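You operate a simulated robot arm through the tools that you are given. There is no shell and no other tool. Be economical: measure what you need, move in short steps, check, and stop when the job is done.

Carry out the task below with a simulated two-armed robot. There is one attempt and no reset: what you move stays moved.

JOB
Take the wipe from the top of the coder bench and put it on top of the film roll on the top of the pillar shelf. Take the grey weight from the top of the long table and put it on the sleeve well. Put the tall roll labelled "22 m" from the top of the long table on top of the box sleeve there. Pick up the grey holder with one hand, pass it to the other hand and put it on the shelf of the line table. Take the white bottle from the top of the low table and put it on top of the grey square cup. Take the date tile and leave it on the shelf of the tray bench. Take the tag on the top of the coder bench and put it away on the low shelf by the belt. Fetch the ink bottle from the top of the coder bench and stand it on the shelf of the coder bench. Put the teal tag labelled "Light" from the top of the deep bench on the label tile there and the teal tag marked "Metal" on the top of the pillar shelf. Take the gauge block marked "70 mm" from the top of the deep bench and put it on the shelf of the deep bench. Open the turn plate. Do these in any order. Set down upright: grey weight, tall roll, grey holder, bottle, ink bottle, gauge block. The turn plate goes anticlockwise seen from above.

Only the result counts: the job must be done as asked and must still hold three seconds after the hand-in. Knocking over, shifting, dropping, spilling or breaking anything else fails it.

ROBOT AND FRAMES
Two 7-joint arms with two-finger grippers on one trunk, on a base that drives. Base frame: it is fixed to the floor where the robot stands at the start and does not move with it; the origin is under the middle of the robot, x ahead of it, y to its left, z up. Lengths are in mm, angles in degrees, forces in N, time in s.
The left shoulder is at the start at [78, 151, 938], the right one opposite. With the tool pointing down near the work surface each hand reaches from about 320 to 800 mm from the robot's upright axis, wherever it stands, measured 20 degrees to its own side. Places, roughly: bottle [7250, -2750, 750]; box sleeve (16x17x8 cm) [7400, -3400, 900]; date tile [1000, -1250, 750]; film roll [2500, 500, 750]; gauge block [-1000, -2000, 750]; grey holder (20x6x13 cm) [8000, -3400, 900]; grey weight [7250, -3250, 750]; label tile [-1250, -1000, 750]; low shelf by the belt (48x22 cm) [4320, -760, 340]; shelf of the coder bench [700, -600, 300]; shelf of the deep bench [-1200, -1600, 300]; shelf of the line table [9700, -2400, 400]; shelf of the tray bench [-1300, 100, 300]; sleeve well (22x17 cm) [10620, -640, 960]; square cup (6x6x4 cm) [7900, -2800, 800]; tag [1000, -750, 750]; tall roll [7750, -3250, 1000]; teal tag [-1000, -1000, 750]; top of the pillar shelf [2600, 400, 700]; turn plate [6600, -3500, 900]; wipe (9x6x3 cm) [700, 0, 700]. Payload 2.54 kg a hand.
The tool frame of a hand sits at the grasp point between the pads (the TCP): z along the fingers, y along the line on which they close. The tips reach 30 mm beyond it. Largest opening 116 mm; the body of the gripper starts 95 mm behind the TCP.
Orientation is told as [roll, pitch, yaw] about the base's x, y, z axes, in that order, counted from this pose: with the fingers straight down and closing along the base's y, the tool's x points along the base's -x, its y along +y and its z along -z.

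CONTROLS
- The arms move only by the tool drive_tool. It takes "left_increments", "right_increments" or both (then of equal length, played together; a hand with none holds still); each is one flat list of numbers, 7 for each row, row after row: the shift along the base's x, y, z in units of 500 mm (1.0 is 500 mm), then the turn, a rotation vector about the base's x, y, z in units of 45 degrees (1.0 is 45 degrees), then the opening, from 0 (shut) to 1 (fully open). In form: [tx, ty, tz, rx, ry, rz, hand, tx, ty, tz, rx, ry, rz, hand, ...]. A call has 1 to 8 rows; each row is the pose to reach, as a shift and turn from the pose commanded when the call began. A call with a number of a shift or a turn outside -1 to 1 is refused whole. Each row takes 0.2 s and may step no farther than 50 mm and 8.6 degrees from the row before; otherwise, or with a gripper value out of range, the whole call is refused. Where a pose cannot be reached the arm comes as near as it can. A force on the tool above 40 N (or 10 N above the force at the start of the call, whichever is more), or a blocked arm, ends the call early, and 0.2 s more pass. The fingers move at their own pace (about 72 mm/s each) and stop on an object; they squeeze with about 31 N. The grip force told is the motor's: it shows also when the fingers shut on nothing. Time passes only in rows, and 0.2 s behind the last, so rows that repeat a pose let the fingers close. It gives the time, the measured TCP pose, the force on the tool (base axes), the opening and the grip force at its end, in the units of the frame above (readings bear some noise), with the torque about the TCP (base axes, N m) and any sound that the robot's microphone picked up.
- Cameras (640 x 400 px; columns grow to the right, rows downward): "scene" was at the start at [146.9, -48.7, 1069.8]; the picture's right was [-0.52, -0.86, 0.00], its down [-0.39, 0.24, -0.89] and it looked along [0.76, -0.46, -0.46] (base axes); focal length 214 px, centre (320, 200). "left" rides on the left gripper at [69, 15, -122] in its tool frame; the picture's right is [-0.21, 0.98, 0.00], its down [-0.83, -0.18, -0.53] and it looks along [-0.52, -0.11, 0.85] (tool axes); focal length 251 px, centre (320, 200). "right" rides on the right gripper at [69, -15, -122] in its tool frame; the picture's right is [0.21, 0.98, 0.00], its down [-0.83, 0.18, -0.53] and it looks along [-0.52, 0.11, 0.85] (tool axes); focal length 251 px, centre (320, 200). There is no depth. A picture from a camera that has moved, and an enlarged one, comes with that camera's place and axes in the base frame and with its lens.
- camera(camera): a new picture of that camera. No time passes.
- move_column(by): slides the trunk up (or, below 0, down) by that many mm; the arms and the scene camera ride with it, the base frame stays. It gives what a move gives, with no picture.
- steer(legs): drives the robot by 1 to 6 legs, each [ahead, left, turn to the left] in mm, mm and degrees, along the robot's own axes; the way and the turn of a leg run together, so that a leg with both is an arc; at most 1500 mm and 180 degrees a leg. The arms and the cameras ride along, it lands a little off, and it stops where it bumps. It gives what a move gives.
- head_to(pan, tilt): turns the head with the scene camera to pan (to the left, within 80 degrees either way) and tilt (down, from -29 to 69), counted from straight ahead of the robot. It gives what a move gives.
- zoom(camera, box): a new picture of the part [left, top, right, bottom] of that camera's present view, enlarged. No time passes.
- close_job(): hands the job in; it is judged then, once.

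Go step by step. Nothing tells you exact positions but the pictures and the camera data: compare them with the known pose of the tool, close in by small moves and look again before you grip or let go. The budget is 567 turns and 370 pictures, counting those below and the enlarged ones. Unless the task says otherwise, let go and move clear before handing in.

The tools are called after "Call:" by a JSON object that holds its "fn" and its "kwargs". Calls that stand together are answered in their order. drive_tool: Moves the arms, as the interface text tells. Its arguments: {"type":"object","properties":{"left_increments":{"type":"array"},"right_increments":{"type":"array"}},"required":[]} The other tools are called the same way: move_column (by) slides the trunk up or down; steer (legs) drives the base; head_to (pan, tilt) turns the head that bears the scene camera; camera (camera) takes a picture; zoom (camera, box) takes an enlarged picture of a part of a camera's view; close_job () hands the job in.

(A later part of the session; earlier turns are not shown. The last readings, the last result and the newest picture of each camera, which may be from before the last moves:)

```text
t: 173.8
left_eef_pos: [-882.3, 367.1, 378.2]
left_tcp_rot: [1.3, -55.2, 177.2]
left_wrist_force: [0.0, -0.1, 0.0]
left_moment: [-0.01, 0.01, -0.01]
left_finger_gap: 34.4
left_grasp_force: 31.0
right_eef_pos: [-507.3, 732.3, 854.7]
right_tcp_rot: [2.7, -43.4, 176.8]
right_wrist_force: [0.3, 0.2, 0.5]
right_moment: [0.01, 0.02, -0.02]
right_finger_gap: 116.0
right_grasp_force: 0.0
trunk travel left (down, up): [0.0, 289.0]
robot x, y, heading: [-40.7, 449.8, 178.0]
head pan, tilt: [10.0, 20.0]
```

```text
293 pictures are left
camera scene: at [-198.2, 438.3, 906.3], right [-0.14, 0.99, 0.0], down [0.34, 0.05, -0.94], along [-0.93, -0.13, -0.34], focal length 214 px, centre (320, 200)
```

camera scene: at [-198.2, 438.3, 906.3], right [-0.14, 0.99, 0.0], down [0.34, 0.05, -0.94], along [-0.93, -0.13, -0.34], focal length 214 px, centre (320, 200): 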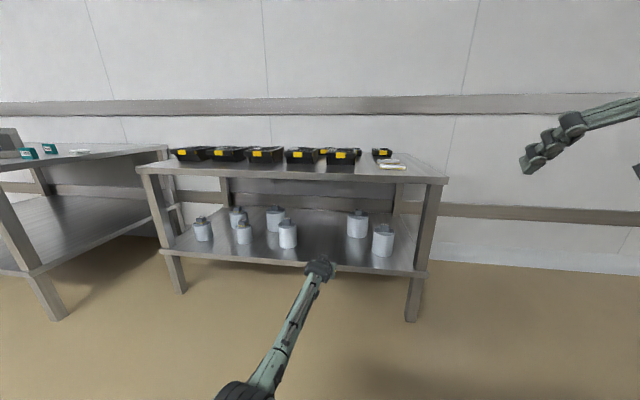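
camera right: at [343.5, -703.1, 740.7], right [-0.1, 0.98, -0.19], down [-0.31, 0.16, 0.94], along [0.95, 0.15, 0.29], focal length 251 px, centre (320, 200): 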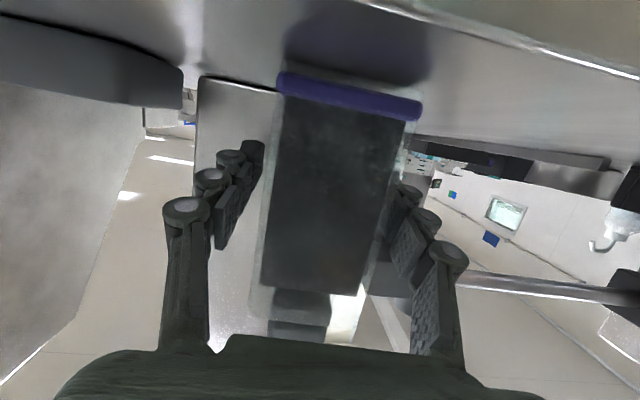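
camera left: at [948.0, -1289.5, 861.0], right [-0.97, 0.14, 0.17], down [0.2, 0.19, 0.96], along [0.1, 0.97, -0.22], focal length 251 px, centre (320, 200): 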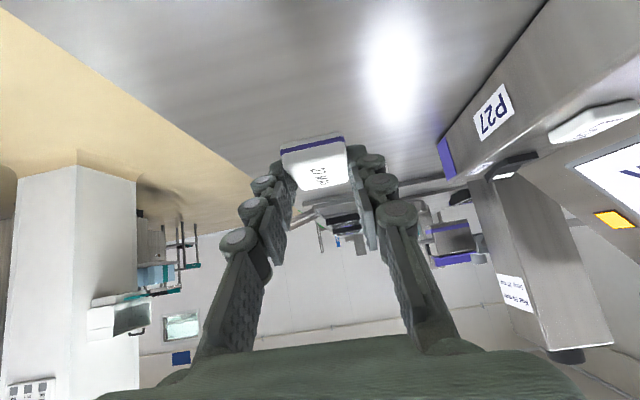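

I turned the pitch the wrong way (heading is 180); I'll restore -46, then drive in.

Call:
{"fn": "drive_tool", "kwargs": {"left_increments": [0, 0, 0.02, 0, -0.1, 0, 0, 0, 0, 0.02, 0, -0.2, 0, 0]}}

Call:
{"fn": "steer", "kwargs": {"legs": [[235, 0, 0]]}}

Call:
{"fn": "camera", "kwargs": {"camera": "left"}}

Call:
{"fn": "head_to", "kwargs": {"pan": 10, "tilt": 35}}

Call:
{"fn": "camera", "kwargs": {"camera": "scene"}}

```text
t: 174.4
left_eef_pos: [-882.1, 369.7, 389.7]
left_tcp_rot: [0.7, -46.3, 177.9]
left_wrist_force: [0.1, 0.3, -0.4]
left_moment: [-0.01, 0.0, 0.02]
left_finger_gap: 34.5
left_grasp_force: 31.1
right_eef_pos: [-506.6, 732.4, 854.7]
right_tcp_rot: [2.7, -43.4, 176.7]
right_wrist_force: [-0.6, -0.1, -0.7]
right_moment: [-0.02, 0.0, 0.0]
right_finger_gap: 116.0
right_grasp_force: 0.0
trunk travel left (down, up): [0.0, 289.0]
robot x, y, heading: [-39.4, 450.9, 177.8]
head pan, tilt: [10.0, 20.0]
```

```text
t: 176.2
left_eef_pos: [-1119.8, 381.8, 390.1]
left_tcp_rot: [0.7, -46.2, 177.5]
left_wrist_force: [0.2, -0.2, -0.3]
left_moment: [0.02, -0.02, -0.01]
left_finger_gap: 34.4
left_grasp_force: 31.4
right_eef_pos: [-743.7, 741.9, 854.8]
right_tcp_rot: [2.7, -43.4, 176.4]
right_wrist_force: [0.0, 0.1, -0.1]
right_moment: [0.02, 0.0, -0.01]
right_finger_gap: 115.8
right_grasp_force: 0.0
trunk travel left (down, up): [0.0, 289.0]
robot x, y, heading: [-281.4, 456.0, 178.0]
head pan, tilt: [10.0, 20.0]
```

```text
292 pictures are left
camera left: at [-984.0, 362.4, 424.6], right [-0.18, -0.97, 0.16], down [-0.18, 0.2, 0.96], along [-0.97, 0.15, -0.21], focal length 251 px, centre (320, 200)
```

left: 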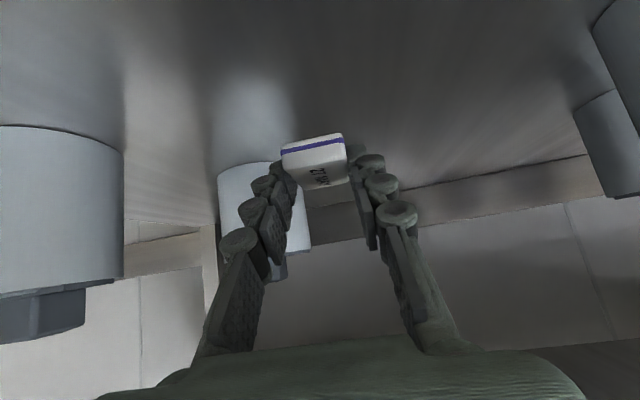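

```text
t: 176.9
left_eef_pos: [-1119.6, 382.6, 390.6]
left_tcp_rot: [0.7, -46.3, 177.5]
left_wrist_force: [0.7, -0.6, -0.5]
left_moment: [0.01, -0.03, 0.0]
left_finger_gap: 34.2
left_grasp_force: 31.3
right_eef_pos: [-744.2, 742.7, 854.8]
right_tcp_rot: [2.7, -43.4, 176.4]
right_wrist_force: [-0.2, -0.2, 0.2]
right_moment: [-0.01, 0.01, -0.01]
right_finger_gap: 116.1
right_grasp_force: 0.1
trunk travel left (down, up): [0.0, 289.0]
robot x, y, heading: [-275.6, 461.7, 177.6]
head pan, tilt: [10.0, 35.0]
```

```text
291 pictures are left
camera scene: at [-431.3, 448.0, 882.5], right [-0.14, 0.99, 0.0], down [0.57, 0.08, -0.82], along [-0.81, -0.11, -0.57], focal length 214 px, centre (320, 200)
```

scene: 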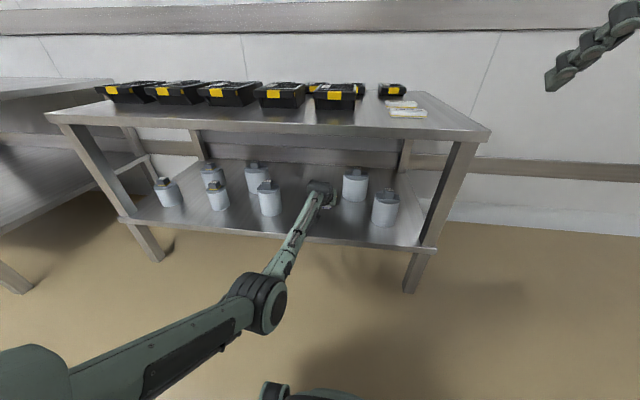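

Clear below. Lower slowly to the shelf.

Call:
{"fn": "drive_tool", "kwargs": {"left_increments": [0, 0, -0.05, 0, 0, 0, 0, 0, 0, -0.08, 0, 0, 0, 0, 0, 0, -0.1, 0, 0, 0, 0, 0, 0, -0.112, 0, 0, 0, 0, 0, 0, -0.12, 0, 0, 0, 0]}}

```text
t: 178.1
left_eef_pos: [-1119.3, 381.7, 330.8]
left_tcp_rot: [0.7, -46.2, 177.5]
left_wrist_force: [0.4, 0.4, -0.6]
left_moment: [-0.06, -0.05, 0.01]
left_finger_gap: 34.8
left_grasp_force: 30.9
right_eef_pos: [-743.9, 742.3, 853.5]
right_tcp_rot: [2.7, -43.4, 176.4]
right_wrist_force: [0.2, -0.3, -0.4]
right_moment: [0.01, 0.01, -0.03]
right_finger_gap: 116.0
right_grasp_force: 0.0
trunk travel left (down, up): [0.0, 289.0]
robot x, y, heading: [-275.2, 458.5, 177.8]
head pan, tilt: [10.0, 35.0]
```

Call:
{"fn": "drive_tool", "kwargs": {"left_increments": [0, 0, -0.008, 0, 0, 0, 0, 0, 0, -0.016, 0, 0, 0, 0, 0, 0, -0.024, 0, 0, 0, 0, 0, 0, -0.03, 0, 0, 0, 0]}}

Call:
{"fn": "camera", "kwargs": {"camera": "left"}}

```text
t: 179.2
left_eef_pos: [-1124.9, 382.9, 328.3]
left_tcp_rot: [0.6, -47.7, 177.6]
left_wrist_force: [-3.0, -0.1, 10.0]
left_moment: [0.01, 0.02, -0.02]
left_finger_gap: 34.3
left_grasp_force: 30.5
right_eef_pos: [-742.8, 741.8, 854.5]
right_tcp_rot: [2.8, -43.5, 176.5]
right_wrist_force: [0.5, -0.4, 0.8]
right_moment: [0.03, 0.02, 0.01]
right_finger_gap: 115.8
right_grasp_force: 0.0
trunk travel left (down, up): [0.0, 289.0]
robot x, y, heading: [-276.6, 457.8, 177.8]
head pan, tilt: [10.0, 35.0]
stopped in row 4 (left hand): the force on the tool passed its limit at 42 N (the readings are from after the stop); the commanded pose is now the measured one
```

```text
290 pictures are left
camera left: at [-988.4, 362.9, 360.2], right [-0.18, -0.97, 0.17], down [-0.15, 0.19, 0.97], along [-0.97, 0.15, -0.18], focal length 251 px, centre (320, 200)
```

left: 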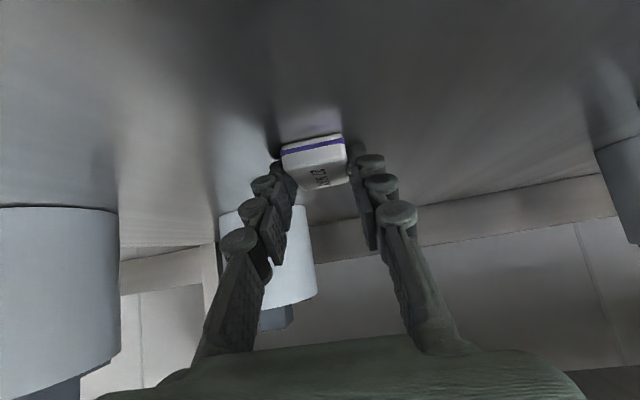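

Contact with the shelf. Open and rise away.

Call:
{"fn": "drive_tool", "kwargs": {"left_increments": [0, 0, 0.004, 0, 0, 0, 0.3, 0, 0, 0.004, 0, 0, 0, 0.6, 0, 0, 0.004, 0, 0, 0, 0.6, 0.03, 0, 0.06, 0, 0, 0, 0.6, 0.06, 0, 0.14, 0, 0, 0, 0.6]}}

Call:
{"fn": "camera", "kwargs": {"camera": "left"}}

```text
t: 180.3
left_eef_pos: [-1092.0, 381.7, 392.8]
left_tcp_rot: [0.5, -47.0, 177.7]
left_wrist_force: [-0.1, 0.2, -0.9]
left_moment: [0.02, 0.01, 0.0]
left_finger_gap: 69.9
left_grasp_force: 0.2
right_eef_pos: [-743.7, 741.1, 854.5]
right_tcp_rot: [2.8, -43.4, 176.4]
right_wrist_force: [-1.0, 0.0, 0.8]
right_moment: [0.0, -0.01, 0.02]
right_finger_gap: 115.8
right_grasp_force: 0.0
trunk travel left (down, up): [0.0, 289.0]
robot x, y, heading: [-273.3, 459.5, 177.9]
head pan, tilt: [10.0, 35.0]
```

```text
289 pictures are left
camera left: at [-955.3, 361.4, 425.6], right [-0.18, -0.97, 0.16], down [-0.17, 0.19, 0.97], along [-0.97, 0.15, -0.2], focal length 251 px, centre (320, 200)
```

left: 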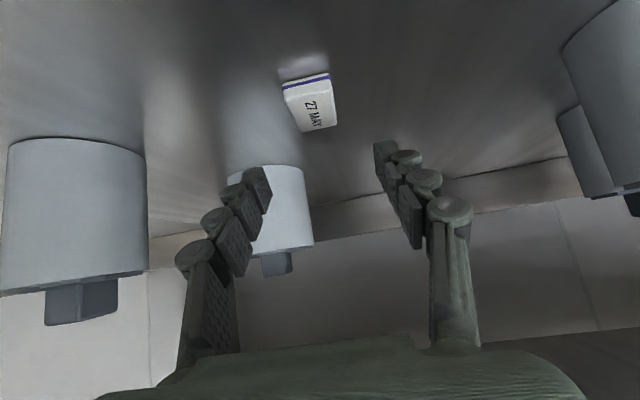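

The date tile is in place. Back off, raise, and retract the left arm to its travel pose.

Call:
{"fn": "steer", "kwargs": {"legs": [[-240, 0, 2]]}}

Call:
{"fn": "move_column", "kwargs": {"by": 175}}

Call:
{"fn": "drive_tool", "kwargs": {"left_increments": [0.03, -0.02, 0.07, 0, 0, 0, 0.6, 0.06, -0.04, 0.14, 0, 0, 0, 0.6, 0.1, -0.06, 0.21, 0, 0, 0, 0.6, 0.15, -0.08, 0.28, 0, 0, 0, 0.6, 0.2, -0.1, 0.35, 0, 0, 0, 0.6, 0.25, -0.12, 0.42, 0, 0, 0, 0.6, 0.3, -0.14, 0.48, 0, 0, 0, 0.6, 0.34, -0.16, 0.53, 0, 0, 0, 0.6]}}

```text
t: 182.1
left_eef_pos: [-854.6, 349.7, 394.2]
left_tcp_rot: [0.6, -47.1, 179.4]
left_wrist_force: [0.1, 0.0, -0.4]
left_moment: [0.0, 0.06, 0.0]
left_finger_gap: 69.4
left_grasp_force: 0.1
right_eef_pos: [-517.7, 722.3, 853.8]
right_tcp_rot: [2.7, -43.4, 178.2]
right_wrist_force: [0.2, -0.1, 0.0]
right_moment: [0.0, -0.01, 0.01]
right_finger_gap: 116.0
right_grasp_force: 0.1
trunk travel left (down, up): [0.0, 289.0]
robot x, y, heading: [-39.0, 455.9, 179.7]
head pan, tilt: [10.0, 35.0]
```

```text
t: 184.1
left_eef_pos: [-854.9, 349.3, 568.6]
left_tcp_rot: [0.5, -47.1, 179.5]
left_wrist_force: [0.3, 0.4, -0.4]
left_moment: [0.0, 0.02, 0.02]
left_finger_gap: 69.7
left_grasp_force: 0.1
right_eef_pos: [-518.5, 721.5, 1028.4]
right_tcp_rot: [2.6, -43.4, 178.2]
right_wrist_force: [1.1, 0.5, -0.3]
right_moment: [0.04, -0.03, 0.0]
right_finger_gap: 116.0
right_grasp_force: 0.2
trunk travel left (down, up): [-175.0, 114.0]
robot x, y, heading: [-42.7, 457.2, 179.7]
head pan, tilt: [10.0, 35.0]
```

```text
t: 185.9
left_eef_pos: [-686.1, 271.1, 835.0]
left_tcp_rot: [0.6, -47.1, 179.4]
left_wrist_force: [-0.1, 0.5, 0.0]
left_moment: [0.01, -0.01, 0.01]
left_finger_gap: 69.5
left_grasp_force: 0.2
right_eef_pos: [-518.9, 721.0, 1029.2]
right_tcp_rot: [2.8, -43.4, 178.2]
right_wrist_force: [-0.9, -0.4, -0.8]
right_moment: [-0.02, -0.01, 0.02]
right_finger_gap: 115.9
right_grasp_force: 0.0
trunk travel left (down, up): [-175.0, 114.0]
robot x, y, heading: [-37.7, 454.2, 179.4]
head pan, tilt: [10.0, 35.0]
```

Now strafe back along the aisle to the tag end of the deep bench (robot y ≈ -1180).

Call:
{"fn": "steer", "kwargs": {"legs": [[0, 820, 0], [0, 810, 0.5]]}}

Call:
{"fn": "head_to", "kwargs": {"pan": -5, "tilt": 22}}

Call:
{"fn": "camera", "kwargs": {"camera": "scene"}}

```text
t: 201.8
left_eef_pos: [-665.5, -1364.0, 834.6]
left_tcp_rot: [0.6, -47.1, -179.3]
left_wrist_force: [1.1, 0.0, 0.0]
left_moment: [0.01, 0.03, 0.0]
left_finger_gap: 69.5
left_grasp_force: 0.2
right_eef_pos: [-506.3, -909.5, 1029.8]
right_tcp_rot: [2.6, -43.4, 179.6]
right_wrist_force: [0.6, 0.8, -0.4]
right_moment: [-0.02, -0.03, -0.02]
right_finger_gap: 116.1
right_grasp_force: 0.1
trunk travel left (down, up): [-175.0, 114.0]
robot x, y, heading: [-24.5, -1169.2, -179.0]
head pan, tilt: [10.0, 35.0]
```

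```text
t: 202.6
left_eef_pos: [-665.3, -1364.9, 834.5]
left_tcp_rot: [0.6, -47.1, -179.3]
left_wrist_force: [-0.5, 1.1, 0.5]
left_moment: [0.0, 0.0, 0.01]
left_finger_gap: 69.6
left_grasp_force: 0.0
right_eef_pos: [-506.9, -909.3, 1029.9]
right_tcp_rot: [2.8, -43.5, 179.6]
right_wrist_force: [-0.3, -0.1, -0.5]
right_moment: [-0.03, 0.0, 0.02]
right_finger_gap: 115.7
right_grasp_force: 0.0
trunk travel left (down, up): [-175.0, 114.0]
robot x, y, heading: [-25.4, -1164.1, -178.9]
head pan, tilt: [-5.0, 22.0]
```

```text
288 pictures are left
camera scene: at [-185.0, -1162.2, 1078.0], right [0.07, 1.0, 0.0], down [0.37, -0.03, -0.93], along [-0.92, 0.06, -0.38], focal length 214 px, centre (320, 200)
```

scene: 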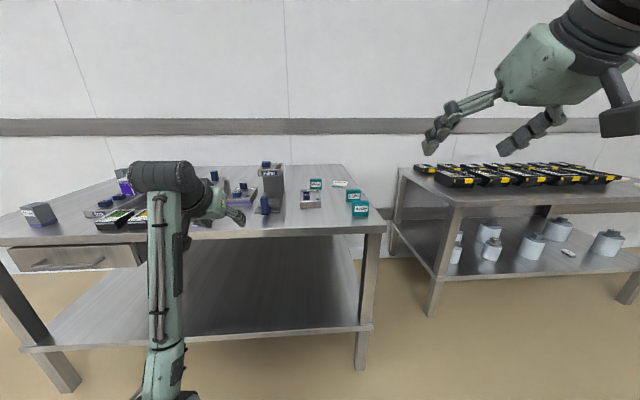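

The left elbow-down arm would foul the bench when I drive in, so I'll try to swing it out sideways and bring it back with the elbow outward.

Call:
{"fn": "drive_tool", "kwargs": {"left_increments": [0.02, -0.08, 0.04, 0, 0, 0, 1, 0.04, -0.16, 0.08, 0, 0, 0, 1, 0.06, -0.24, 0.12, 0, 0, 0, 1, 0.08, -0.32, 0.16, 0, 0, 0, 1, 0.1, -0.4, 0.2, 0, 0, 0, 1, 0.12, -0.48, 0.24, 0, 0, 0, 1, 0.14, -0.56, 0.28, 0, 0, 0, 1, 0.16, -0.64, 0.32, 0, 0, 0, 1]}}

Call:
{"fn": "head_to", "kwargs": {"pan": 50, "tilt": 25}}

Call:
{"fn": "camera", "kwargs": {"camera": "scene"}}

```text
t: 204.4
left_eef_pos: [-585.6, -1688.1, 994.9]
left_tcp_rot: [0.6, -47.1, -179.3]
left_wrist_force: [0.1, 0.6, -0.9]
left_moment: [0.01, 0.02, 0.03]
left_finger_gap: 116.1
left_grasp_force: 0.0
right_eef_pos: [-506.3, -908.5, 1029.5]
right_tcp_rot: [2.8, -43.4, 179.6]
right_wrist_force: [0.0, -0.4, -1.4]
right_moment: [-0.03, 0.01, -0.03]
right_finger_gap: 116.0
right_grasp_force: 0.1
trunk travel left (down, up): [-175.0, 114.0]
robot x, y, heading: [-24.6, -1163.2, -179.0]
head pan, tilt: [-5.0, 22.0]
```

```text
t: 205.7
left_eef_pos: [-585.0, -1686.9, 995.2]
left_tcp_rot: [0.6, -47.1, -179.3]
left_wrist_force: [-0.2, 0.2, -0.7]
left_moment: [0.02, 0.02, 0.02]
left_finger_gap: 115.9
left_grasp_force: 0.0
right_eef_pos: [-507.4, -907.2, 1028.7]
right_tcp_rot: [2.5, -43.3, 179.5]
right_wrist_force: [0.6, 0.1, -0.2]
right_moment: [0.01, 0.01, 0.04]
right_finger_gap: 116.0
right_grasp_force: 0.0
trunk travel left (down, up): [-175.0, 114.0]
robot x, y, heading: [-27.7, -1167.6, -179.2]
head pan, tilt: [50.0, 25.0]
```

```text
287 pictures are left
camera scene: at [-150.4, -1240.1, 1073.2], right [-0.78, 0.63, 0.0], down [0.27, 0.33, -0.91], along [-0.57, -0.7, -0.42], focal length 214 px, centre (320, 200)
```

scene: 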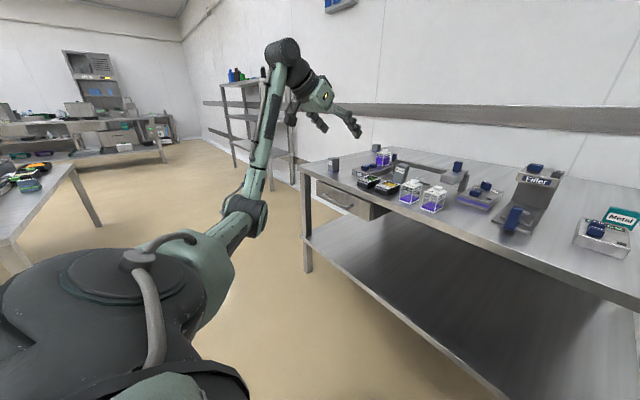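

Call:
{"fn": "drive_tool", "kwargs": {"left_increments": [0.06, 0.02, 0.04, 0, -0.15, 0, 1, 0.12, 0.04, 0.07, 0, -0.3, 0, 1, 0.18, 0.06, 0.1, 0, -0.45, 0, 1, 0.22, 0.1, 0.12, 0, -0.6, 0, 1, 0.26, 0.16, 0.12, 0, -0.75, 0, 1, 0.28, 0.23, 0.12, 0, -0.9, 0, 1, 0.3, 0.3, 0.12, 0, -0.98, 0, 1, 0.32, 0.38, 0.12, 0, -0.98, 0, 1]}}

Call:
{"fn": "camera", "kwargs": {"camera": "scene"}}

```text
t: 207.4
left_eef_pos: [-425.2, -1492.4, 1052.6]
left_tcp_rot: [1.1, -2.9, -179.6]
left_wrist_force: [-0.2, 0.3, -0.2]
left_moment: [0.0, -0.03, 0.02]
left_finger_gap: 116.3
left_grasp_force: 0.0
right_eef_pos: [-507.0, -907.8, 1029.3]
right_tcp_rot: [2.6, -43.3, 179.4]
right_wrist_force: [-0.2, -0.2, -0.2]
right_moment: [-0.02, 0.01, 0.01]
right_finger_gap: 116.1
right_grasp_force: 0.0
trunk travel left (down, up): [-175.0, 114.0]
robot x, y, heading: [-23.7, -1166.6, -178.9]
head pan, tilt: [50.0, 25.0]
```

```text
286 pictures are left
camera scene: at [-150.4, -1240.0, 1073.2], right [-0.78, 0.63, 0.0], down [0.27, 0.33, -0.91], along [-0.57, -0.7, -0.42], focal length 214 px, centre (320, 200)
```

scene: 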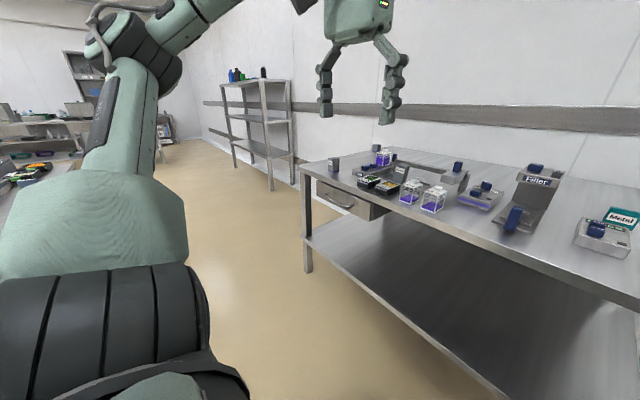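

The left elbow is out again and high. Now I drive forward to the bench; the right hand will handle the tags.

Call:
{"fn": "steer", "kwargs": {"legs": [[390, 0, -1]]}}

Call:
{"fn": "head_to", "kwargs": {"pan": -12, "tilt": 32}}

Call:
{"fn": "camera", "kwargs": {"camera": "scene"}}

```text
t: 209.8
left_eef_pos: [-807.1, -1492.3, 1052.3]
left_tcp_rot: [1.0, -3.0, 179.6]
left_wrist_force: [-0.4, 0.5, -0.8]
left_moment: [0.02, 0.02, 0.0]
left_finger_gap: 115.9
left_grasp_force: 0.1
right_eef_pos: [-881.8, -907.5, 1028.8]
right_tcp_rot: [2.7, -43.4, 178.7]
right_wrist_force: [0.1, -0.1, -0.2]
right_moment: [0.0, 0.02, -0.01]
right_finger_gap: 116.0
right_grasp_force: 0.0
trunk travel left (down, up): [-175.0, 114.0]
robot x, y, heading: [-405.4, -1168.8, -179.4]
head pan, tilt: [50.0, 25.0]
```

```text
t: 211.2
left_eef_pos: [-808.0, -1492.8, 1051.9]
left_tcp_rot: [1.1, -3.0, 179.6]
left_wrist_force: [0.1, 0.6, -0.1]
left_moment: [0.0, 0.01, 0.01]
left_finger_gap: 116.1
left_grasp_force: 0.0
right_eef_pos: [-881.8, -907.7, 1029.2]
right_tcp_rot: [2.7, -43.4, 178.8]
right_wrist_force: [0.2, -0.8, 0.1]
right_moment: [-0.02, 0.0, -0.01]
right_finger_gap: 115.9
right_grasp_force: 0.0
trunk travel left (down, up): [-175.0, 114.0]
robot x, y, heading: [-403.0, -1171.0, -179.6]
head pan, tilt: [-12.0, 32.0]
```

```text
285 pictures are left
camera scene: at [-558.6, -1153.7, 1062.1], right [0.2, 0.98, 0.0], down [0.52, -0.11, -0.85], along [-0.83, 0.17, -0.53], focal length 214 px, centre (320, 200)
```

scene: 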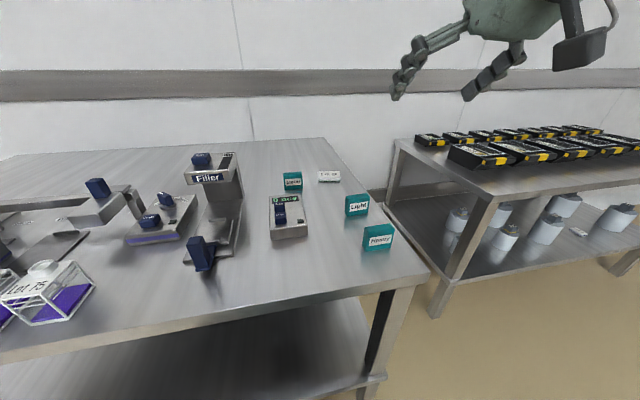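

Call:
{"fn": "zoom", "kwargs": {"camera": "scene", "box": [256, 150, 416, 260]}}

```text
3.64 times, centred on (336, 205) of scene
camera zoom: at [-558.6, -1153.7, 1062.1], right [0.2, 0.98, 0.0], down [0.52, -0.11, -0.85], along [-0.83, 0.17, -0.53], focal length 780 px, centre (262, 182)
```

zoom: 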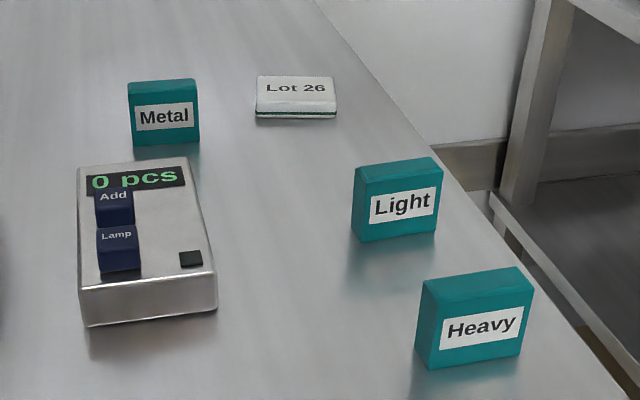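

Light stands at about (-1000, -963), the label tile "Lot 26" at (-1234, -980), Metal at (-1176, -1116). I'll bring the right hand, steeper, above the Light tag.

Call:
{"fn": "drive_tool", "kwargs": {"right_increments": [-0.04, -0.02, -0.04, 0, -0.14, 0, 0.9, -0.1, -0.05, -0.09, 0, -0.28, 0, 0.9, -0.16, -0.08, -0.15, 0, -0.42, 0, 0.9, -0.2, -0.1, -0.22, 0, -0.42, 0, 0.9, -0.22, -0.11, -0.3, 0, -0.42, 0, 0.9]}}

Call:
{"fn": "camera", "kwargs": {"camera": "right"}}

Call:
{"fn": "camera", "kwargs": {"camera": "scene"}}

```text
t: 212.4
left_eef_pos: [-809.4, -1492.7, 1052.4]
left_tcp_rot: [1.1, -3.1, 179.7]
left_wrist_force: [-0.1, 0.6, 0.2]
left_moment: [-0.02, 0.01, -0.02]
left_finger_gap: 115.7
left_grasp_force: 0.0
right_eef_pos: [-996.6, -964.1, 880.6]
right_tcp_rot: [2.2, -24.5, 179.0]
right_wrist_force: [-0.2, 1.4, 0.0]
right_moment: [0.01, 0.01, 0.02]
right_finger_gap: 104.3
right_grasp_force: 0.0
trunk travel left (down, up): [-175.0, 114.0]
robot x, y, heading: [-404.7, -1170.4, -179.6]
head pan, tilt: [-12.0, 32.0]
```

```text
283 pictures are left
camera right: at [-883.0, -945.1, 962.8], right [0.19, -0.98, -0.05], down [-0.53, -0.15, 0.83], along [-0.83, -0.13, -0.55], focal length 251 px, centre (320, 200)
```

right: 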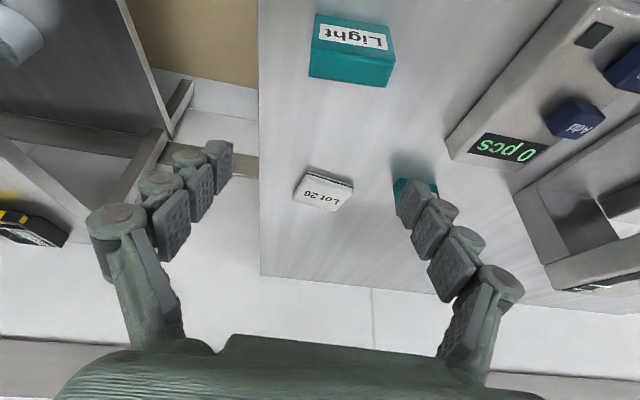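

```text
282 pictures are left
camera scene: at [-558.8, -1153.7, 1062.1], right [0.2, 0.98, 0.0], down [0.52, -0.11, -0.85], along [-0.83, 0.17, -0.53], focal length 214 px, centre (320, 200)
```

scene: 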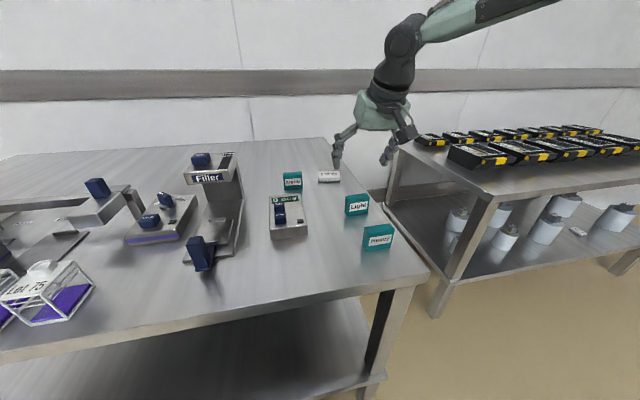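

Cross-checking both cameras: the deep bench top is at z≈743; Light centre (-977, -979), top 785; label tile (-1187, -996). Lowering around Light.

Call:
{"fn": "drive_tool", "kwargs": {"right_increments": [0.03, -0.02, -0.06, 0, 0, 0, 0.85, 0.05, -0.03, -0.13, 0, 0, 0, 0.85]}}

Call:
{"fn": "camera", "kwargs": {"camera": "right"}}

```text
t: 213.0
left_eef_pos: [-807.6, -1491.7, 1052.1]
left_tcp_rot: [1.2, -3.0, 179.7]
left_wrist_force: [0.3, 0.6, 0.2]
left_moment: [0.02, 0.0, 0.01]
left_finger_gap: 116.0
left_grasp_force: 0.0
right_eef_pos: [-968.8, -979.5, 814.2]
right_tcp_rot: [2.3, -24.5, 179.0]
right_wrist_force: [-0.9, 0.0, -0.2]
right_moment: [0.02, 0.03, -0.02]
right_finger_gap: 98.0
right_grasp_force: 0.0
trunk travel left (down, up): [-175.0, 114.0]
robot x, y, heading: [-405.4, -1169.2, -179.6]
head pan, tilt: [-12.0, 32.0]
```

```text
281 pictures are left
camera right: at [-855.6, -959.6, 897.6], right [0.2, -0.98, -0.05], down [-0.53, -0.15, 0.83], along [-0.83, -0.13, -0.55], focal length 251 px, centre (320, 200)
```

right: 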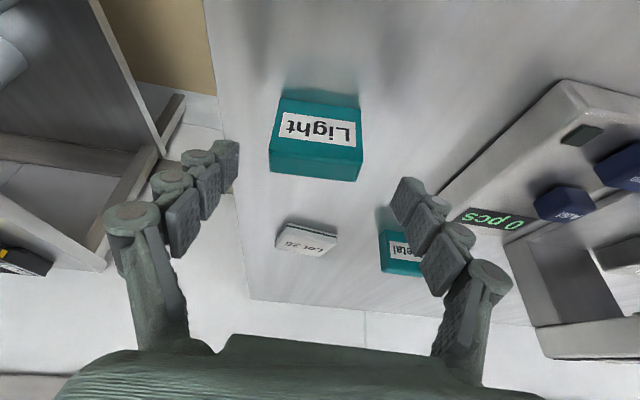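

Call:
{"fn": "drive_tool", "kwargs": {"right_increments": [-0.006, 0.006, -0.04, 0, 0, 0, 0.85, -0.01, 0.008, -0.062, 0, 0, 0, 0.85, -0.01, 0.008, -0.062, 0, 0, 0, 0.4, -0.01, 0.008, -0.062, 0, 0, 0, 0, -0.01, 0.008, -0.062, 0, 0, 0, 0]}}

Call:
{"fn": "camera", "kwargs": {"camera": "right"}}

```text
t: 214.2
left_eef_pos: [-807.5, -1492.5, 1052.3]
left_tcp_rot: [1.1, -3.0, 179.8]
left_wrist_force: [0.8, 0.7, -0.4]
left_moment: [-0.02, 0.0, 0.02]
left_finger_gap: 116.0
left_grasp_force: 0.0
right_eef_pos: [-972.1, -973.8, 783.2]
right_tcp_rot: [2.3, -24.5, 179.1]
right_wrist_force: [-1.1, -0.3, 0.8]
right_moment: [0.02, 0.01, -0.02]
right_finger_gap: 53.0
right_grasp_force: 31.0
trunk travel left (down, up): [-175.0, 114.0]
robot x, y, heading: [-403.8, -1170.9, -179.6]
head pan, tilt: [-12.0, 32.0]
```

```text
280 pictures are left
camera right: at [-859.2, -954.0, 866.3], right [0.19, -0.98, -0.05], down [-0.53, -0.15, 0.83], along [-0.83, -0.13, -0.55], focal length 251 px, centre (320, 200)
```

right: 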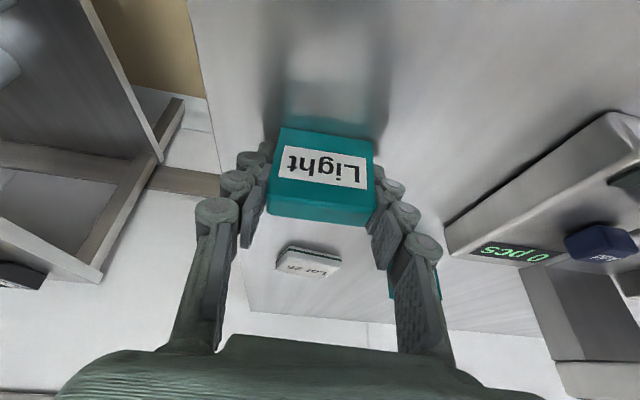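

Light is gripped (53 mm). Lift and carry it over the label tile.

Call:
{"fn": "drive_tool", "kwargs": {"right_increments": [0, 0, 0.06, 0, 0, 0, 0, 0, 0, 0.13, 0, 0, 0, 0, -0.09, -0.01, 0.13, 0, 0, 0, 0, -0.18, -0.02, 0.13, 0, 0, 0, 0, -0.27, -0.03, 0.13, 0, 0, 0, 0, -0.36, -0.038, 0.13, 0, 0, 0, 0, -0.415, -0.038, 0.13, 0, 0, 0, 0]}}

Call:
{"fn": "camera", "kwargs": {"camera": "right"}}

Call:
{"fn": "zoom", "kwargs": {"camera": "scene", "box": [256, 120, 416, 230]}}

```text
t: 215.8
left_eef_pos: [-807.9, -1493.2, 1051.7]
left_tcp_rot: [1.1, -3.0, 179.7]
left_wrist_force: [0.0, 0.5, -0.7]
left_moment: [0.02, 0.01, 0.01]
left_finger_gap: 116.1
left_grasp_force: 0.1
right_eef_pos: [-1147.6, -973.1, 850.5]
right_tcp_rot: [2.3, -24.6, 179.0]
right_wrist_force: [-0.7, 0.6, -1.9]
right_moment: [-0.02, 0.01, 0.03]
right_finger_gap: 53.0
right_grasp_force: 30.9
right hand out of reach, approached as far as the arm can: row 6, 7
trunk travel left (down, up): [-175.0, 114.0]
robot x, y, heading: [-404.4, -1172.0, -179.3]
head pan, tilt: [-12.0, 32.0]
```

```text
279 pictures are left
camera right: at [-1034.2, -953.1, 933.5], right [0.19, -0.98, -0.05], down [-0.53, -0.15, 0.83], along [-0.83, -0.13, -0.55], focal length 251 px, centre (320, 200)
```

right: 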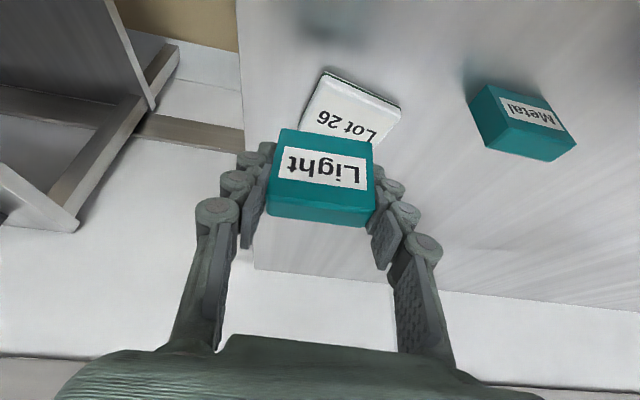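

```text
3.64 times, centred on (336, 175) of scene
camera zoom: at [-558.8, -1153.6, 1062.0], right [0.2, 0.98, 0.0], down [0.52, -0.11, -0.85], along [-0.83, 0.17, -0.53], focal length 780 px, centre (262, 291)
```

zoom: 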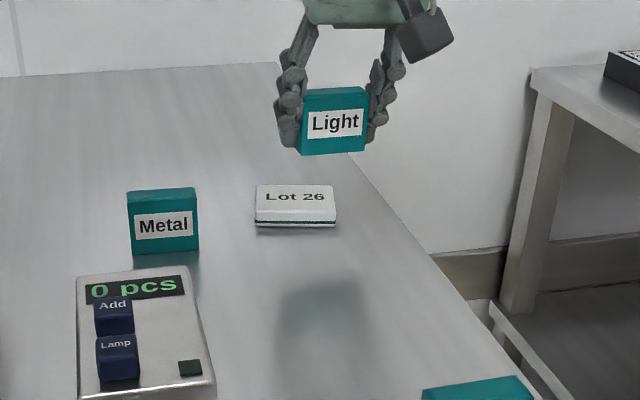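

Reach is just short; I'll drive 40 mm nearer and then position precisely.

Call:
{"fn": "steer", "kwargs": {"legs": [[40, 0, 0]]}}

Call:
{"fn": "drive_tool", "kwargs": {"right_increments": [0.03, -0.02, 0, 0, 0, 0, 0, 0.06, -0.04, -0.02, 0, 0, 0, 0]}}

Call:
{"fn": "camera", "kwargs": {"camera": "right"}}

Call:
{"fn": "zoom", "kwargs": {"camera": "scene", "box": [256, 120, 416, 230]}}

```text
t: 216.7
left_eef_pos: [-846.8, -1493.0, 1053.0]
left_tcp_rot: [1.1, -3.0, 179.7]
left_wrist_force: [0.3, -0.4, -0.6]
left_moment: [0.0, 0.03, 0.04]
left_finger_gap: 115.8
left_grasp_force: 0.1
right_eef_pos: [-1187.7, -973.1, 850.5]
right_tcp_rot: [2.3, -24.6, 179.1]
right_wrist_force: [-0.5, 0.0, -0.4]
right_moment: [-0.01, 0.01, -0.03]
right_finger_gap: 52.7
right_grasp_force: 31.5
trunk travel left (down, up): [-175.0, 114.0]
robot x, y, heading: [-442.2, -1167.2, -179.8]
head pan, tilt: [-12.0, 32.0]
```

```text
t: 217.2
left_eef_pos: [-848.0, -1492.9, 1053.4]
left_tcp_rot: [1.1, -3.0, 179.7]
left_wrist_force: [0.6, -0.5, 0.3]
left_moment: [0.01, -0.01, 0.0]
left_finger_gap: 116.2
left_grasp_force: 0.1
right_eef_pos: [-1157.0, -994.0, 839.5]
right_tcp_rot: [2.4, -24.5, 179.0]
right_wrist_force: [0.5, -0.8, 0.1]
right_moment: [0.0, 0.0, -0.02]
right_finger_gap: 52.8
right_grasp_force: 30.9
trunk travel left (down, up): [-175.0, 114.0]
robot x, y, heading: [-445.9, -1172.8, -179.8]
head pan, tilt: [-12.0, 32.0]
```

```text
277 pictures are left
camera right: at [-1043.1, -974.2, 923.9], right [0.19, -0.98, -0.05], down [-0.53, -0.15, 0.84], along [-0.83, -0.13, -0.55], focal length 251 px, centre (320, 200)
```

right: 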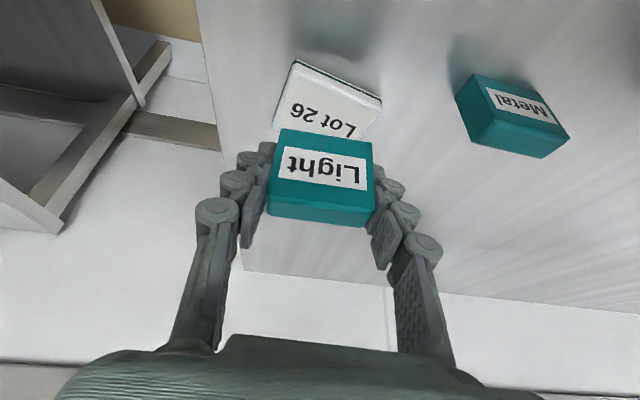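

```text
3.64 times, centred on (336, 175) of scene
camera zoom: at [-598.7, -1153.9, 1062.1], right [0.2, 0.98, 0.0], down [0.52, -0.11, -0.85], along [-0.83, 0.17, -0.53], focal length 780 px, centre (262, 291)
```

zoom: 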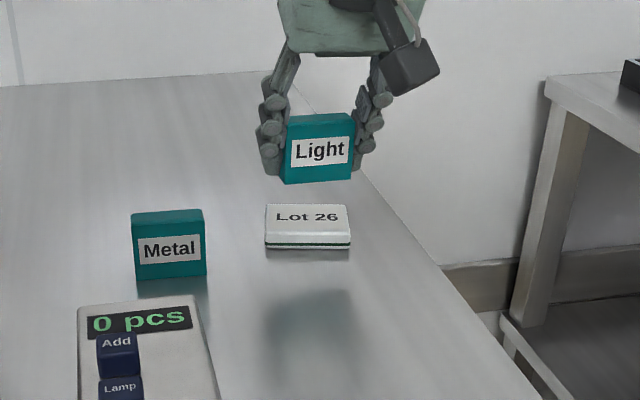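

Tile centre is about (-1160, -993), right beneath the tag. Lowering gently to contact.

Call:
{"fn": "drive_tool", "kwargs": {"right_increments": [0.002, 0.002, -0.04, 0, 0, 0, 0, 0.002, 0.002, -0.06, 0, 0, 0, 0, 0.002, 0.002, -0.07, 0, 0, 0, 0, 0.002, 0.002, -0.078, 0, 0, 0, 0, 0.002, 0.002, -0.084, 0, 0, 0, 0]}}

Call:
{"fn": "camera", "kwargs": {"camera": "right"}}

Call:
{"fn": "zoom", "kwargs": {"camera": "scene", "box": [276, 140, 376, 210]}}

```text
t: 218.4
left_eef_pos: [-847.1, -1492.6, 1053.1]
left_tcp_rot: [1.1, -2.9, 179.7]
left_wrist_force: [-0.4, 0.4, -0.2]
left_moment: [0.02, 0.04, -0.03]
left_finger_gap: 116.1
left_grasp_force: 0.1
right_eef_pos: [-1156.3, -991.4, 800.3]
right_tcp_rot: [2.4, -24.6, 179.1]
right_wrist_force: [-0.3, -1.1, -0.7]
right_moment: [0.01, 0.0, -0.01]
right_finger_gap: 52.9
right_grasp_force: 31.3
trunk travel left (down, up): [-175.0, 114.0]
robot x, y, heading: [-445.8, -1168.9, -179.5]
head pan, tilt: [-12.0, 32.0]
```

```text
275 pictures are left
camera right: at [-1041.8, -972.9, 882.0], right [0.2, -0.98, -0.05], down [-0.53, -0.15, 0.84], along [-0.83, -0.14, -0.55], focal length 251 px, centre (320, 200)
```

right: 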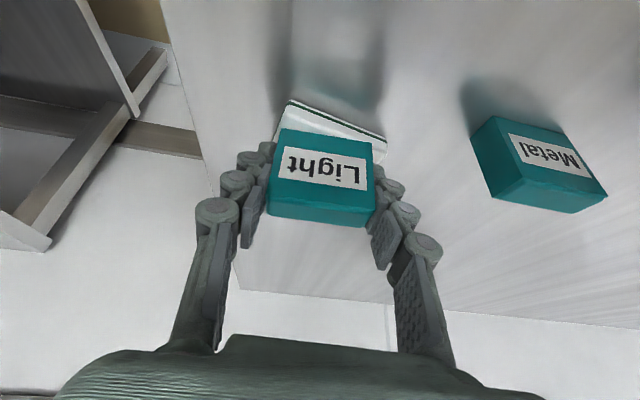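

```text
5.71 times, centred on (326, 175) of scene
camera zoom: at [-598.8, -1153.9, 1062.1], right [0.2, 0.98, 0.0], down [0.52, -0.11, -0.85], along [-0.83, 0.17, -0.53], focal length 1226 px, centre (286, 343)
```

zoom: 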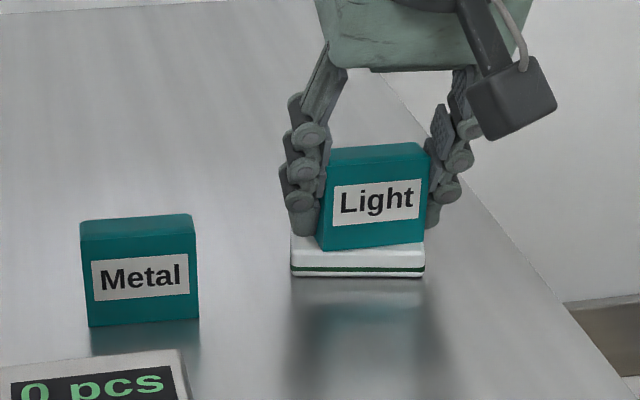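

The tag hovers just above; shift 7 mm toward -y and touch down.

Call:
{"fn": "drive_tool", "kwargs": {"right_increments": [0, -0.014, 0, 0, 0, 0, 0, 0, -0.014, -0.008, 0, 0, 0, 0, 0, -0.014, -0.016, 0, 0, 0, 0, 0, -0.014, -0.022, 0, 0, 0, 0]}}

Call:
{"fn": "zoom", "kwargs": {"camera": "scene", "box": [276, 140, 376, 210]}}

```text
t: 219.4
left_eef_pos: [-845.1, -1492.9, 1054.5]
left_tcp_rot: [1.2, -3.2, 179.6]
left_wrist_force: [-0.3, -0.4, -0.1]
left_moment: [-0.01, 0.01, -0.04]
left_finger_gap: 116.3
left_grasp_force: 0.2
right_eef_pos: [-1156.0, -1000.3, 795.6]
right_tcp_rot: [2.4, -25.5, 179.0]
right_wrist_force: [-0.9, 2.3, 35.4]
right_moment: [0.92, -0.05, 0.0]
right_finger_gap: 53.0
right_grasp_force: 31.0
trunk travel left (down, up): [-175.0, 114.0]
robot x, y, heading: [-443.6, -1168.7, -179.8]
head pan, tilt: [-12.0, 32.0]
```

```text
5.71 times, centred on (326, 175) of scene
camera zoom: at [-595.7, -1154.6, 1063.2], right [0.2, 0.98, 0.0], down [0.52, -0.11, -0.85], along [-0.83, 0.17, -0.53], focal length 1226 px, centre (286, 343)
```

zoom: 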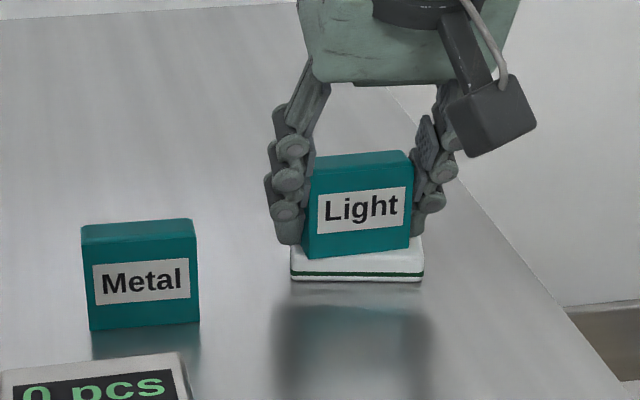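

Centred and in contact. Relieve the pressure, open, and lift off.

Call:
{"fn": "drive_tool", "kwargs": {"right_increments": [0, 0, 0.014, 0, 0, 0, 0, 0, 0, 0.014, 0, 0, 0, 0.3, 0, 0, 0.014, 0, 0, 0, 0.75, 0, 0, 0.014, 0, 0, 0, 0.75, 0, 0, 0.08, 0, 0, 0, 0.75, 0, 0, 0.16, 0, 0, 0, 0.85]}}

Call:
{"fn": "zoom", "kwargs": {"camera": "scene", "box": [276, 140, 376, 210]}}

Call:
{"fn": "camera", "kwargs": {"camera": "right"}}

```text
t: 220.8
left_eef_pos: [-847.3, -1493.2, 1052.3]
left_tcp_rot: [1.1, -3.0, 179.7]
left_wrist_force: [0.0, -0.4, 0.6]
left_moment: [0.0, 0.0, -0.02]
left_finger_gap: 116.1
left_grasp_force: 0.1
right_eef_pos: [-1154.6, -1000.3, 867.5]
right_tcp_rot: [2.3, -24.5, 179.0]
right_wrist_force: [-0.3, 0.1, -0.1]
right_moment: [-0.02, -0.01, 0.02]
right_finger_gap: 98.5
right_grasp_force: 0.1
trunk travel left (down, up): [-175.0, 114.0]
robot x, y, heading: [-440.4, -1165.2, -179.6]
head pan, tilt: [-12.0, 32.0]
```

```text
5.71 times, centred on (326, 175) of scene
camera zoom: at [-598.5, -1153.9, 1062.1], right [0.2, 0.98, 0.0], down [0.52, -0.11, -0.85], along [-0.83, 0.17, -0.53], focal length 1226 px, centre (286, 343)
```

zoom: 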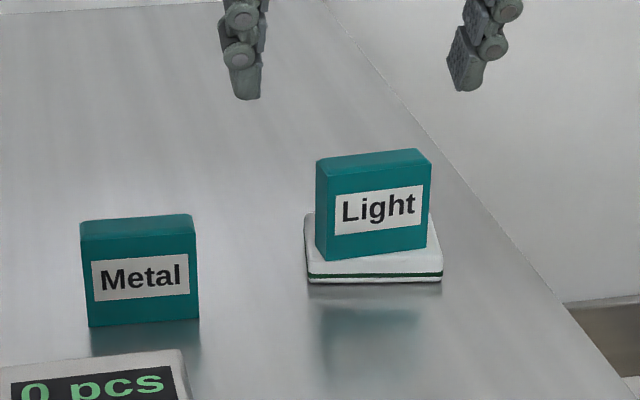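

```text
271 pictures are left
camera right: at [-1042.5, -980.3, 950.3], right [0.2, -0.98, -0.05], down [-0.53, -0.15, 0.83], along [-0.83, -0.13, -0.55], focal length 251 px, centre (320, 200)
```

right: 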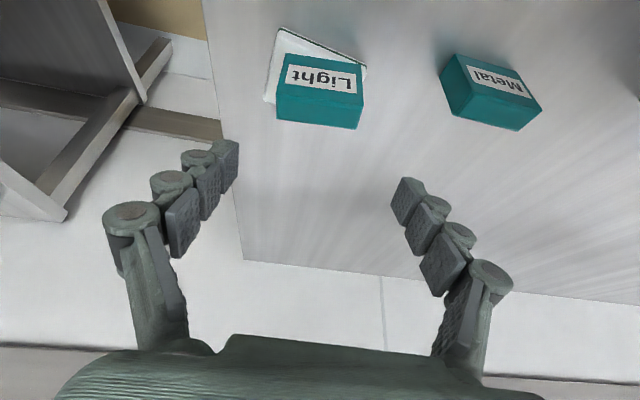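

Light stands on the label tile. Now I shift the robot 118 mm left to bring the right hand over Metal.

Call:
{"fn": "steer", "kwargs": {"legs": [[0, 118, 0]]}}

Call:
{"fn": "camera", "kwargs": {"camera": "right"}}

```text
t: 222.7
left_eef_pos: [-846.1, -1612.9, 1053.1]
left_tcp_rot: [1.2, -3.0, 179.9]
left_wrist_force: [0.1, -0.7, -0.2]
left_moment: [0.01, 0.01, -0.01]
left_finger_gap: 115.9
left_grasp_force: 0.0
right_eef_pos: [-1156.9, -1119.4, 869.0]
right_tcp_rot: [2.2, -24.7, 179.1]
right_wrist_force: [-0.1, -0.2, 0.9]
right_moment: [-0.01, 0.02, -0.01]
right_finger_gap: 98.8
right_grasp_force: 0.1
trunk travel left (down, up): [-175.0, 114.0]
robot x, y, heading: [-443.3, -1287.0, -179.4]
head pan, tilt: [-12.0, 32.0]
```

```text
270 pictures are left
camera right: at [-1042.5, -1100.5, 950.3], right [0.2, -0.98, -0.05], down [-0.53, -0.15, 0.84], along [-0.83, -0.14, -0.55], focal length 251 px, centre (320, 200)
```

right: 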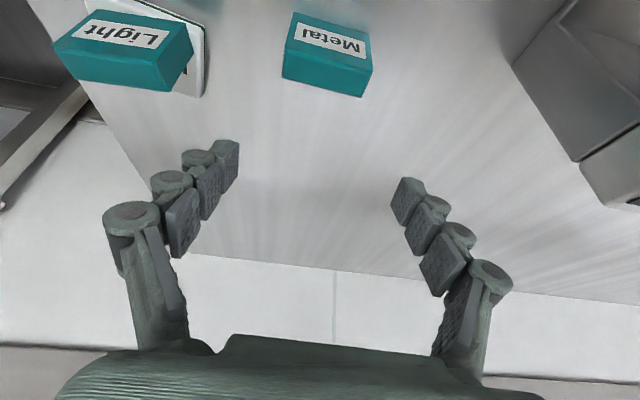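

Call:
{"fn": "drive_tool", "kwargs": {"right_increments": [0.03, 0.004, -0.06, 0, 0, 0, 0.68, 0.056, 0.006, -0.12, 0, 0, 0, 0.68, 0.056, 0.006, -0.168, 0, 0, 0, 0.68]}}

Call:
{"fn": "camera", "kwargs": {"camera": "right"}}

```text
t: 223.4
left_eef_pos: [-846.3, -1612.1, 1052.3]
left_tcp_rot: [0.9, -3.0, 179.9]
left_wrist_force: [0.3, -0.4, 0.2]
left_moment: [-0.04, -0.03, -0.01]
left_finger_gap: 116.0
left_grasp_force: 0.1
right_eef_pos: [-1129.7, -1115.1, 783.3]
right_tcp_rot: [2.4, -24.6, 179.1]
right_wrist_force: [-0.2, 0.4, 1.0]
right_moment: [0.0, -0.02, -0.03]
right_finger_gap: 78.8
right_grasp_force: 0.0
trunk travel left (down, up): [-175.0, 114.0]
robot x, y, heading: [-442.5, -1291.7, -179.6]
head pan, tilt: [-12.0, 32.0]
```

```text
269 pictures are left
camera right: at [-1016.9, -1095.1, 865.7], right [0.2, -0.98, -0.05], down [-0.53, -0.15, 0.84], along [-0.83, -0.14, -0.55], focal length 251 px, centre (320, 200)
```

right: 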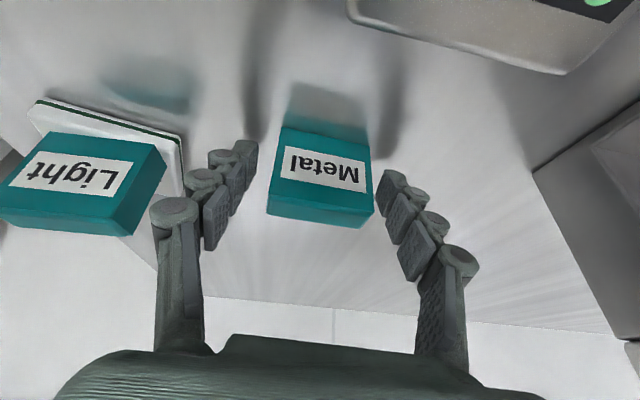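

Well aligned. Close and lift.

Call:
{"fn": "drive_tool", "kwargs": {"right_increments": [0, 0, 0, 0, 0, 0, 0.4, 0, 0, 0, 0, 0, 0, 0, 0, 0, 0, 0, 0, 0, 0, 0, 0, 0.06, 0, 0, 0, 0, 0, 0, 0.14, 0, 0, 0, 0, 0, 0, 0.23, 0, 0, 0, 0, 0, 0, 0.32, 0, 0, 0, 0]}}

Call:
{"fn": "camera", "kwargs": {"camera": "right"}}

```text
t: 225.1
left_eef_pos: [-847.1, -1612.4, 1051.8]
left_tcp_rot: [1.1, -3.0, 180.0]
left_wrist_force: [0.2, 0.8, 0.0]
left_moment: [0.01, 0.03, -0.03]
left_finger_gap: 116.2
left_grasp_force: 0.1
right_eef_pos: [-1126.2, -1117.9, 942.9]
right_tcp_rot: [2.3, -24.5, 179.1]
right_wrist_force: [-0.3, -0.8, -0.4]
right_moment: [-0.02, -0.01, 0.02]
right_finger_gap: 52.5
right_grasp_force: 31.1
trunk travel left (down, up): [-175.0, 114.0]
robot x, y, heading: [-441.9, -1288.3, -179.6]
head pan, tilt: [-12.0, 32.0]
```

```text
268 pictures are left
camera right: at [-1012.6, -1097.6, 1024.8], right [0.2, -0.98, -0.05], down [-0.53, -0.15, 0.83], along [-0.82, -0.14, -0.55], focal length 251 px, centre (320, 200)
```

right: 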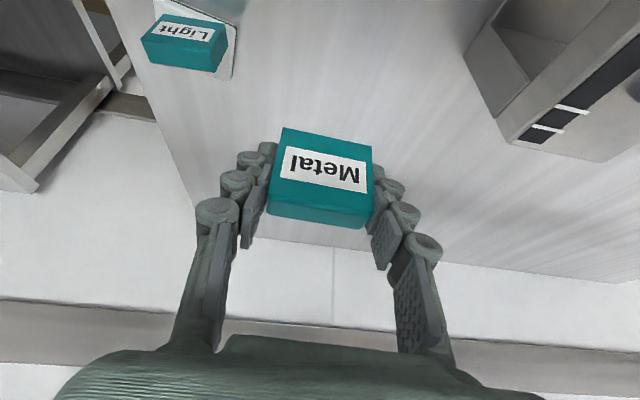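

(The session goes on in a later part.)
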